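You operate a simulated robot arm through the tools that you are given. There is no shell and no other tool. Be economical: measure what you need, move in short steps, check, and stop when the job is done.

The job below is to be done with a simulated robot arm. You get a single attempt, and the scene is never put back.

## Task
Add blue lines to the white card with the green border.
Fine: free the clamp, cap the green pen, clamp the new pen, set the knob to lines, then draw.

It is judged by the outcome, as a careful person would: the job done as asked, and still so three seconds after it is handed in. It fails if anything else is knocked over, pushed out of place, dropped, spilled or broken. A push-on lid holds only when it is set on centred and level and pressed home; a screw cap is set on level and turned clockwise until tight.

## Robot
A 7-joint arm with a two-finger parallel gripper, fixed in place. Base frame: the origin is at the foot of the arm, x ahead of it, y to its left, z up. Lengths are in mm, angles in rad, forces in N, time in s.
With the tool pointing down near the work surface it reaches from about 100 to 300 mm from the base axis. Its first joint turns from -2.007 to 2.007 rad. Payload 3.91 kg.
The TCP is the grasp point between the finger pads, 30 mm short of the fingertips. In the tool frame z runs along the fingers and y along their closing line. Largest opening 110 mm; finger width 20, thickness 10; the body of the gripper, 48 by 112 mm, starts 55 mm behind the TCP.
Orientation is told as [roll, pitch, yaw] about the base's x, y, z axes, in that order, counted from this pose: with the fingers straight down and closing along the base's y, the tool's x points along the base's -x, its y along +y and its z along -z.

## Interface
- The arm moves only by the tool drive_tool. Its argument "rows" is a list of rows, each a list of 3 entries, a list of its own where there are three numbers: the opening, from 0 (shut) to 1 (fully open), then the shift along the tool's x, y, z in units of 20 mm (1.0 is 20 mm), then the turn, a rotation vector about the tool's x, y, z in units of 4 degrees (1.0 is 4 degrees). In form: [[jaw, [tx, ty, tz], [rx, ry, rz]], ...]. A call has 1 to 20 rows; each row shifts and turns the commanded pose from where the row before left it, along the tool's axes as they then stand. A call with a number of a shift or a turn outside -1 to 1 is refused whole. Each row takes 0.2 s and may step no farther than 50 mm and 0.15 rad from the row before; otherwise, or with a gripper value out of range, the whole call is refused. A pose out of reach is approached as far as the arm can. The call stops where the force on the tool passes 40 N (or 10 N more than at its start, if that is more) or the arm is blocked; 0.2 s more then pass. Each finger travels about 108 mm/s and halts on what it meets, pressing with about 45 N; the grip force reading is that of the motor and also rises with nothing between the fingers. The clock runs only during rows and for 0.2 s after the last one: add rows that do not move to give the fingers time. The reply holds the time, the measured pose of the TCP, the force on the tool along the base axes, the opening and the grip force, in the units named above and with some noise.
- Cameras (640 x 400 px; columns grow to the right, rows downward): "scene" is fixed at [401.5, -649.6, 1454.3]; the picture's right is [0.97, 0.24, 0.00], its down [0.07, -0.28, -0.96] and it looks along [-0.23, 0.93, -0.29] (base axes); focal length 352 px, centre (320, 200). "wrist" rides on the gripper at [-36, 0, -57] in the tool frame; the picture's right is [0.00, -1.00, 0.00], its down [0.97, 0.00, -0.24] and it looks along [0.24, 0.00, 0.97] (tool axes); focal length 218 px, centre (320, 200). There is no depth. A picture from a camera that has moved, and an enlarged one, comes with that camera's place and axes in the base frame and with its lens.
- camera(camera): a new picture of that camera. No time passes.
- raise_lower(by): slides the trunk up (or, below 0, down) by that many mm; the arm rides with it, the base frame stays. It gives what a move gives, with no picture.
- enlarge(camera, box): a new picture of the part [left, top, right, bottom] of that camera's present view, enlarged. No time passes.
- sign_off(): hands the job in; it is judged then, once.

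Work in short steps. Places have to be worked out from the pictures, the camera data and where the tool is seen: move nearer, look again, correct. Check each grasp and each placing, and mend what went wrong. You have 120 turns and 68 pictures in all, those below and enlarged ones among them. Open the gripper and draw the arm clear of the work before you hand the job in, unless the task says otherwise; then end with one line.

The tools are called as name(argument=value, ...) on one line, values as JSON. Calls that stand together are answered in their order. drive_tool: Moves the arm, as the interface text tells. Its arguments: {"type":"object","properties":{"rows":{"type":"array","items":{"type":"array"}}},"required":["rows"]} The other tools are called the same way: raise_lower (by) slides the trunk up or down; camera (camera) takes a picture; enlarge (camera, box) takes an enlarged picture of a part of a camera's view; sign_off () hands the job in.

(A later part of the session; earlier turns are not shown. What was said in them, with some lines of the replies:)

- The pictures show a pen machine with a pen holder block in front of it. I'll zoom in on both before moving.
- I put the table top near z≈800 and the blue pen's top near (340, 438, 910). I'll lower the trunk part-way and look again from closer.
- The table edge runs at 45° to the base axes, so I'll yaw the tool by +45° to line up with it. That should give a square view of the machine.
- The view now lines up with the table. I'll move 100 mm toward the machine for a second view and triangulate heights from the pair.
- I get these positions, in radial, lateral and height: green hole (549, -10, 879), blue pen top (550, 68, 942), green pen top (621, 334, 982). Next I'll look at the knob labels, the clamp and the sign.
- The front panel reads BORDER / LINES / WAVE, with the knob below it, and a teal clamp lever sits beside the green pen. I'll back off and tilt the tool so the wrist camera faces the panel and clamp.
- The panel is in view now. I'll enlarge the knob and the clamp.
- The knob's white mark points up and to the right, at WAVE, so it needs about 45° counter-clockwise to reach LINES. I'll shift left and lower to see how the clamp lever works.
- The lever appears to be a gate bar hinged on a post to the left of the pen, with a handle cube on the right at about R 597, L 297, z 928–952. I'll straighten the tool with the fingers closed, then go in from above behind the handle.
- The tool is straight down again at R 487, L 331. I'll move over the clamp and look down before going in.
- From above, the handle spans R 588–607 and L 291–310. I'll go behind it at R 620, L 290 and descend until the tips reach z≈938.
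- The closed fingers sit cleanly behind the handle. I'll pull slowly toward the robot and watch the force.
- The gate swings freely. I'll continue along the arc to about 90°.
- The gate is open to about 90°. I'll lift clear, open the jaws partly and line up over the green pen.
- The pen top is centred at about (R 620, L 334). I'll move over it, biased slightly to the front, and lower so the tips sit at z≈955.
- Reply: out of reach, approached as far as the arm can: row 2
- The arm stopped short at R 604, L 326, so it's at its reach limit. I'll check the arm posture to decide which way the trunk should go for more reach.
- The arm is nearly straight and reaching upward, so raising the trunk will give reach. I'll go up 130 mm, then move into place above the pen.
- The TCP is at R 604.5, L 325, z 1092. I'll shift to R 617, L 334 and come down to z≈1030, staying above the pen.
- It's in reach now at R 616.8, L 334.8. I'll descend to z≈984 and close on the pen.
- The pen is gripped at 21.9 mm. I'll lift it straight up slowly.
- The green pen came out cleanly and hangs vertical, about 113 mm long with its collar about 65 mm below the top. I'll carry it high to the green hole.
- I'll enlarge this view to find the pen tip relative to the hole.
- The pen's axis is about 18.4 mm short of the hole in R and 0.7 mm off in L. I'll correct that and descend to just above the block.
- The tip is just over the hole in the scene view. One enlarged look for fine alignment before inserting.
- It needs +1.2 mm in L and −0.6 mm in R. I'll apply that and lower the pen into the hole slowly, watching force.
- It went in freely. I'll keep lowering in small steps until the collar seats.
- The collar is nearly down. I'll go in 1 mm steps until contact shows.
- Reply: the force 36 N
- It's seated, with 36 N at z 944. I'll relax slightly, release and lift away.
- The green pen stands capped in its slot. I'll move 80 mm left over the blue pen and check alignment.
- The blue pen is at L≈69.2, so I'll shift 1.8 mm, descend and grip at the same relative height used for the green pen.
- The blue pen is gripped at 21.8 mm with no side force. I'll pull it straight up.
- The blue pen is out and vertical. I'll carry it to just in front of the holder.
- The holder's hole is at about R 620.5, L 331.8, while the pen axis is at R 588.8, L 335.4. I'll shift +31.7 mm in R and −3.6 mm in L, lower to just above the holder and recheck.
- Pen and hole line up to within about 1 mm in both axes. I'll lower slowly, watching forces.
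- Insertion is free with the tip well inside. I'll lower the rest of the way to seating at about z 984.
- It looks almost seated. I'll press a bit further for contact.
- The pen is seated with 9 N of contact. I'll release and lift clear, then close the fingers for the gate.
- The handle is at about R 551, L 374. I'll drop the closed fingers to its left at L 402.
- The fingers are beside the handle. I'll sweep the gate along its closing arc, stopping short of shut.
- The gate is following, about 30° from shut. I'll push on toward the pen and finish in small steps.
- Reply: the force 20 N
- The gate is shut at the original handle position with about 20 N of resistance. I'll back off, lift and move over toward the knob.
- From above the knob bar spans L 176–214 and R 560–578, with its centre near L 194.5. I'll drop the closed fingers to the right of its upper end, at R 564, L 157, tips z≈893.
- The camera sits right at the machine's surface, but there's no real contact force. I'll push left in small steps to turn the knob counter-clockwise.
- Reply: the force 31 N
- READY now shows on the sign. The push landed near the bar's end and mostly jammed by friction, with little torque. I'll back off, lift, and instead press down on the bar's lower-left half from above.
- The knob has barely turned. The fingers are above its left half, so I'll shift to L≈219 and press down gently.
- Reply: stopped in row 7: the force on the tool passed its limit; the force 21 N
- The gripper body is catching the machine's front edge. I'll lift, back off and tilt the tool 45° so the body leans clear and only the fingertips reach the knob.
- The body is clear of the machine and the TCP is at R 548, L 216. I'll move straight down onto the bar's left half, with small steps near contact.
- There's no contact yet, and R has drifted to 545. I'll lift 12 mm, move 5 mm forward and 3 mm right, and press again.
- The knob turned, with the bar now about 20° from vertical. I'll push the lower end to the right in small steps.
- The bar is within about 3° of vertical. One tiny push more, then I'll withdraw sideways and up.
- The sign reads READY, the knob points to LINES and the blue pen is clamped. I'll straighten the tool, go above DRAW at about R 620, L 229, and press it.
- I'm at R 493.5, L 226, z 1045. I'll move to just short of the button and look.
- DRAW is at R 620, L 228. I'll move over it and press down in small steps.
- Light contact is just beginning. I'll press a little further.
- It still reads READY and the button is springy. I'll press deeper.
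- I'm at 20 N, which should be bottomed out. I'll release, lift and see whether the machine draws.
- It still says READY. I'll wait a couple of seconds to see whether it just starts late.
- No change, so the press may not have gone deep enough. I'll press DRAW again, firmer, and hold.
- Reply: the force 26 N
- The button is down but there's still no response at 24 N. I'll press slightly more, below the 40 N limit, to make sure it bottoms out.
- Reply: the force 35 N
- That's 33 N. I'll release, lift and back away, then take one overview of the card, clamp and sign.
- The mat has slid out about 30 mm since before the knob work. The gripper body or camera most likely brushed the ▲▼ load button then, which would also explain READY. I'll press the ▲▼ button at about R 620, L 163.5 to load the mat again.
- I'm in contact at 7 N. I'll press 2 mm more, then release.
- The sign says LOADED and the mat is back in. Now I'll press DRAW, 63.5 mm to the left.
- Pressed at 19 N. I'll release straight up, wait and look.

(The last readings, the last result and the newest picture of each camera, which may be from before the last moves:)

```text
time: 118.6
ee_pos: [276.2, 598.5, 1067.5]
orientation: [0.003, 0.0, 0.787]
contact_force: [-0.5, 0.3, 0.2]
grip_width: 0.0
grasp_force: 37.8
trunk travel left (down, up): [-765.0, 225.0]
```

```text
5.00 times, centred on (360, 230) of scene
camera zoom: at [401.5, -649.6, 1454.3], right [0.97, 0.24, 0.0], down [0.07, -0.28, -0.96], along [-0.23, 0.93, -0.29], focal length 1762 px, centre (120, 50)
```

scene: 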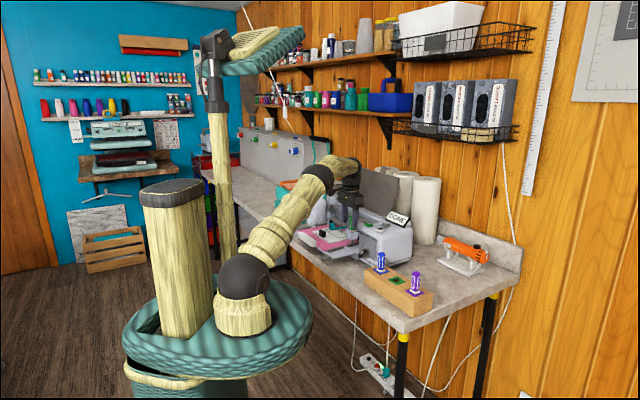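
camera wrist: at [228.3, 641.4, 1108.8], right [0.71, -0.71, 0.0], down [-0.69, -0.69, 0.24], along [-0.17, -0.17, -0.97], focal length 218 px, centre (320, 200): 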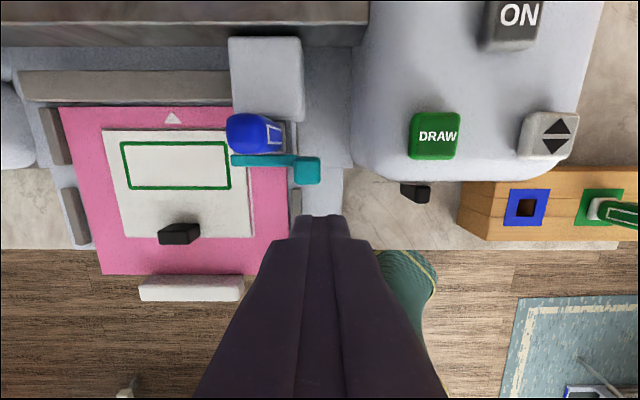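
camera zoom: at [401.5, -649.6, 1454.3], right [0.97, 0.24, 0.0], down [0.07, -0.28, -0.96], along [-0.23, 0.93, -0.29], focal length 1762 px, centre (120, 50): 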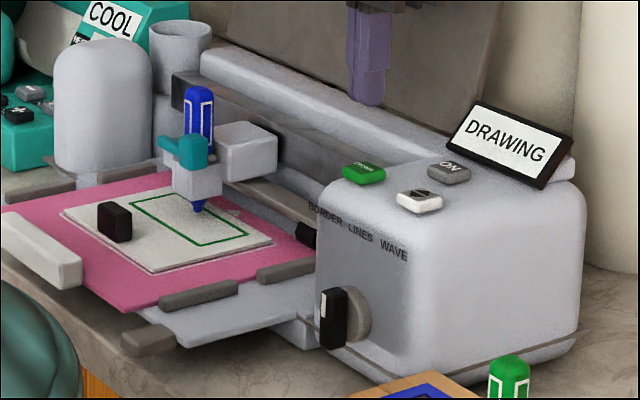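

It's DRAWING. While it runs I'll back the arm away from the machine, open the gripper, and wait.

drive_tool(rows=[[0, [0, 0, -1], [0, 0, 0]], [0, [0.5, -1, -0.5], [0, 0, 0]], [0, [1, -1, 0], [0, 0, 0]], [0, [1, -1, 0], [0, 0, 0]], [0, [1, -1, 0], [0, 0, 0]], [0, [1, -1, 0], [0, 0, 0]], [0, [1, -1, 0], [0, 0, 0]], [0, [1, -0.5, 0], [0, 0, 0]], [0.4, [0, 0, 0], [0, 0, 0]], [0.4, [0, 0, 0], [0, 0, 0]], [0.4, [0, 0, 0], [0, 0, 0]], [0.4, [0, 0, 0], [0, 0, 0]], [0.4, [0, 0, 0], [0, 0, 0]], [0.4, [0, 0, 0], [0, 0, 0]], [0.4, [0, 0, 0], [0, 0, 0]], [0.4, [0, 0, 0], [0, 0, 0]], [0.4, [0, 0, 0], [0, 0, 0]], [0.4, [0, 0, 0], [0, 0, 0]], [0.4, [0, 0, 0], [0, 0, 0]], [0.4, [0, 0, 0], [0, 0, 0]]])

drive_tool(rows=[[0.4, [0, 0, 0], [0, 0, 0]], [0.4, [0, 0, 0], [0, 0, 0]], [0.4, [0, 0, 0], [0, 0, 0]], [0.4, [0, 0, 0], [0, 0, 0]], [0.4, [0, 0, 0], [0, 0, 0]], [0.4, [0, 0, 0], [0, 0, 0]], [0.4, [0, 0, 0], [0, 0, 0]], [0.4, [0, 0, 0], [0, 0, 0]], [0.4, [0, 0, 0], [0, 0, 0]], [0.4, [0, 0, 0], [0, 0, 0]], [0.4, [0, 0, 0], [0, 0, 0]], [0.4, [0, 0, 0], [0, 0, 0]], [0.4, [0, 0, 0], [0, 0, 0]], [0.4, [0, 0, 0], [0, 0, 0]], [0.4, [0, 0, 0], [0, 0, 0]], [0.4, [0, 0, 0], [0, 0, 0]], [0.4, [0, 0, 0], [0, 0, 0]], [0.4, [0, 0, 0], [0, 0, 0]], [0.4, [0, 0, 0], [0, 0, 0]], [0.4, [0, 0, 0], [0, 0, 0]]])

enlarge(camera="scene", box=[300, 190, 420, 270])

```text
time: 122.8
ee_pos: [275.9, 414.2, 1094.7]
orientation: [0.004, 0.002, 0.784]
contact_force: [-0.5, -0.1, -0.2]
grip_width: 44.1
grasp_force: 0.1
trunk travel left (down, up): [-765.0, 225.0]
```

```text
time: 127.0
ee_pos: [276.5, 414.0, 1094.8]
orientation: [0.005, 0.001, 0.785]
contact_force: [0.8, -0.3, 0.1]
grip_width: 44.0
grasp_force: 0.2
trunk travel left (down, up): [-765.0, 225.0]
```

```text
5.00 times, centred on (360, 230) of scene
camera zoom: at [401.5, -649.6, 1454.3], right [0.97, 0.24, 0.0], down [0.07, -0.28, -0.96], along [-0.23, 0.93, -0.29], focal length 1762 px, centre (120, 50)
```

zoom: 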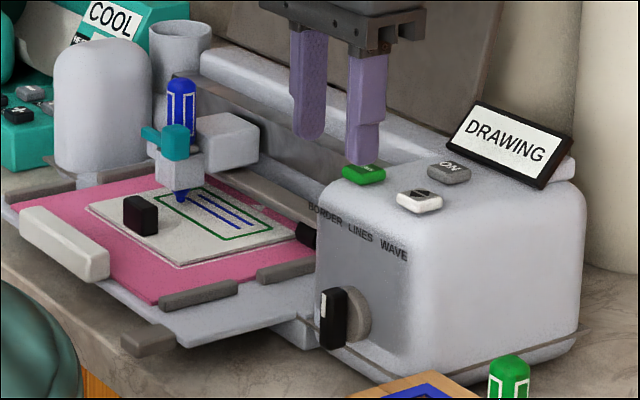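

Blue lines are appearing inside the green border. I'll wait for DONE.

drive_tool(rows=[[0.4, [0, 0, 0], [0, 0, 0]], [0.4, [0, 0, 0], [0, 0, 0]], [0.4, [0, 0, 0], [0, 0, 0]], [0.4, [0, 0, 0], [0, 0, 0]], [0.4, [0, 0, 0], [0, 0, 0]], [0.4, [0, 0, 0], [0, 0, 0]], [0.4, [0, 0, 0], [0, 0, 0]], [0.4, [0, 0, 0], [0, 0, 0]], [0.4, [0, 0, 0], [0, 0, 0]], [0.4, [0, 0, 0], [0, 0, 0]], [0.4, [0, 0, 0], [0, 0, 0]], [0.4, [0, 0, 0], [0, 0, 0]], [0.4, [0, 0, 0], [0, 0, 0]], [0.4, [0, 0, 0], [0, 0, 0]], [0.4, [0, 0, 0], [0, 0, 0]], [0.4, [0, 0, 0], [0, 0, 0]], [0.4, [0, 0, 0], [0, 0, 0]], [0.4, [0, 0, 0], [0, 0, 0]], [0.4, [0, 0, 0], [0, 0, 0]], [0.4, [0, 0, 0], [0, 0, 0]]])

drive_tool(rows=[[0.4, [0, 0, 0], [0, 0, 0]], [0.4, [0, 0, 0], [0, 0, 0]], [0.4, [0, 0, 0], [0, 0, 0]], [0.4, [0, 0, 0], [0, 0, 0]], [0.4, [0, 0, 0], [0, 0, 0]], [0.4, [0, 0, 0], [0, 0, 0]], [0.4, [0, 0, 0], [0, 0, 0]], [0.4, [0, 0, 0], [0, 0, 0]], [0.4, [0, 0, 0], [0, 0, 0]], [0.4, [0, 0, 0], [0, 0, 0]], [0.4, [0, 0, 0], [0, 0, 0]], [0.4, [0, 0, 0], [0, 0, 0]], [0.4, [0, 0, 0], [0, 0, 0]], [0.4, [0, 0, 0], [0, 0, 0]], [0.4, [0, 0, 0], [0, 0, 0]], [0.4, [0, 0, 0], [0, 0, 0]], [0.4, [0, 0, 0], [0, 0, 0]], [0.4, [0, 0, 0], [0, 0, 0]], [0.4, [0, 0, 0], [0, 0, 0]], [0.4, [0, 0, 0], [0, 0, 0]]])

enlarge(camera="scene", box=[300, 190, 420, 270])

```text
time: 131.2
ee_pos: [275.3, 414.8, 1095.0]
orientation: [0.003, 0.001, 0.785]
contact_force: [0.1, 1.0, -0.5]
grip_width: 44.1
grasp_force: 0.0
trunk travel left (down, up): [-765.0, 225.0]
```

```text
time: 135.4
ee_pos: [275.7, 413.6, 1094.9]
orientation: [0.002, 0.0, 0.786]
contact_force: [0.0, 0.2, 0.0]
grip_width: 43.9
grasp_force: 0.1
trunk travel left (down, up): [-765.0, 225.0]
```

```text
5.00 times, centred on (360, 230) of scene
camera zoom: at [401.5, -649.6, 1454.3], right [0.97, 0.24, 0.0], down [0.07, -0.28, -0.96], along [-0.23, 0.93, -0.29], focal length 1762 px, centre (120, 50)
```

zoom: 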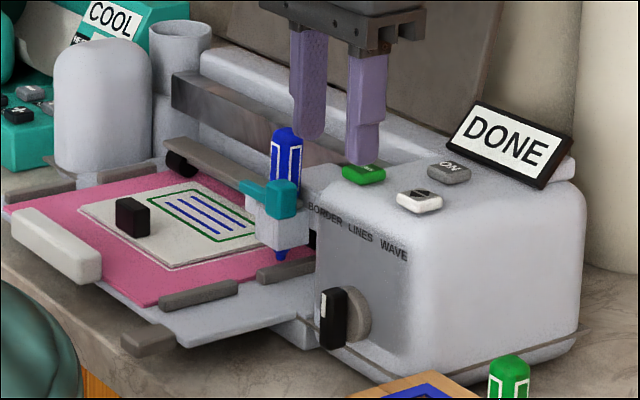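

The sign says DONE and the blue lines are inside the green border. The green pen is capped in its slot, the gripper is open, and the arm is clear of the work.

sign_off()

```text
The job is handed in.
```

The blue lines are drawn inside the green border on the white card, with the green pen capped in its slot, the blue pen clamped in the machine and the knob on LINES. I did have to press the ▲▼ button once to reload the mat, which had slid out when the gripper apparently brushed that button.
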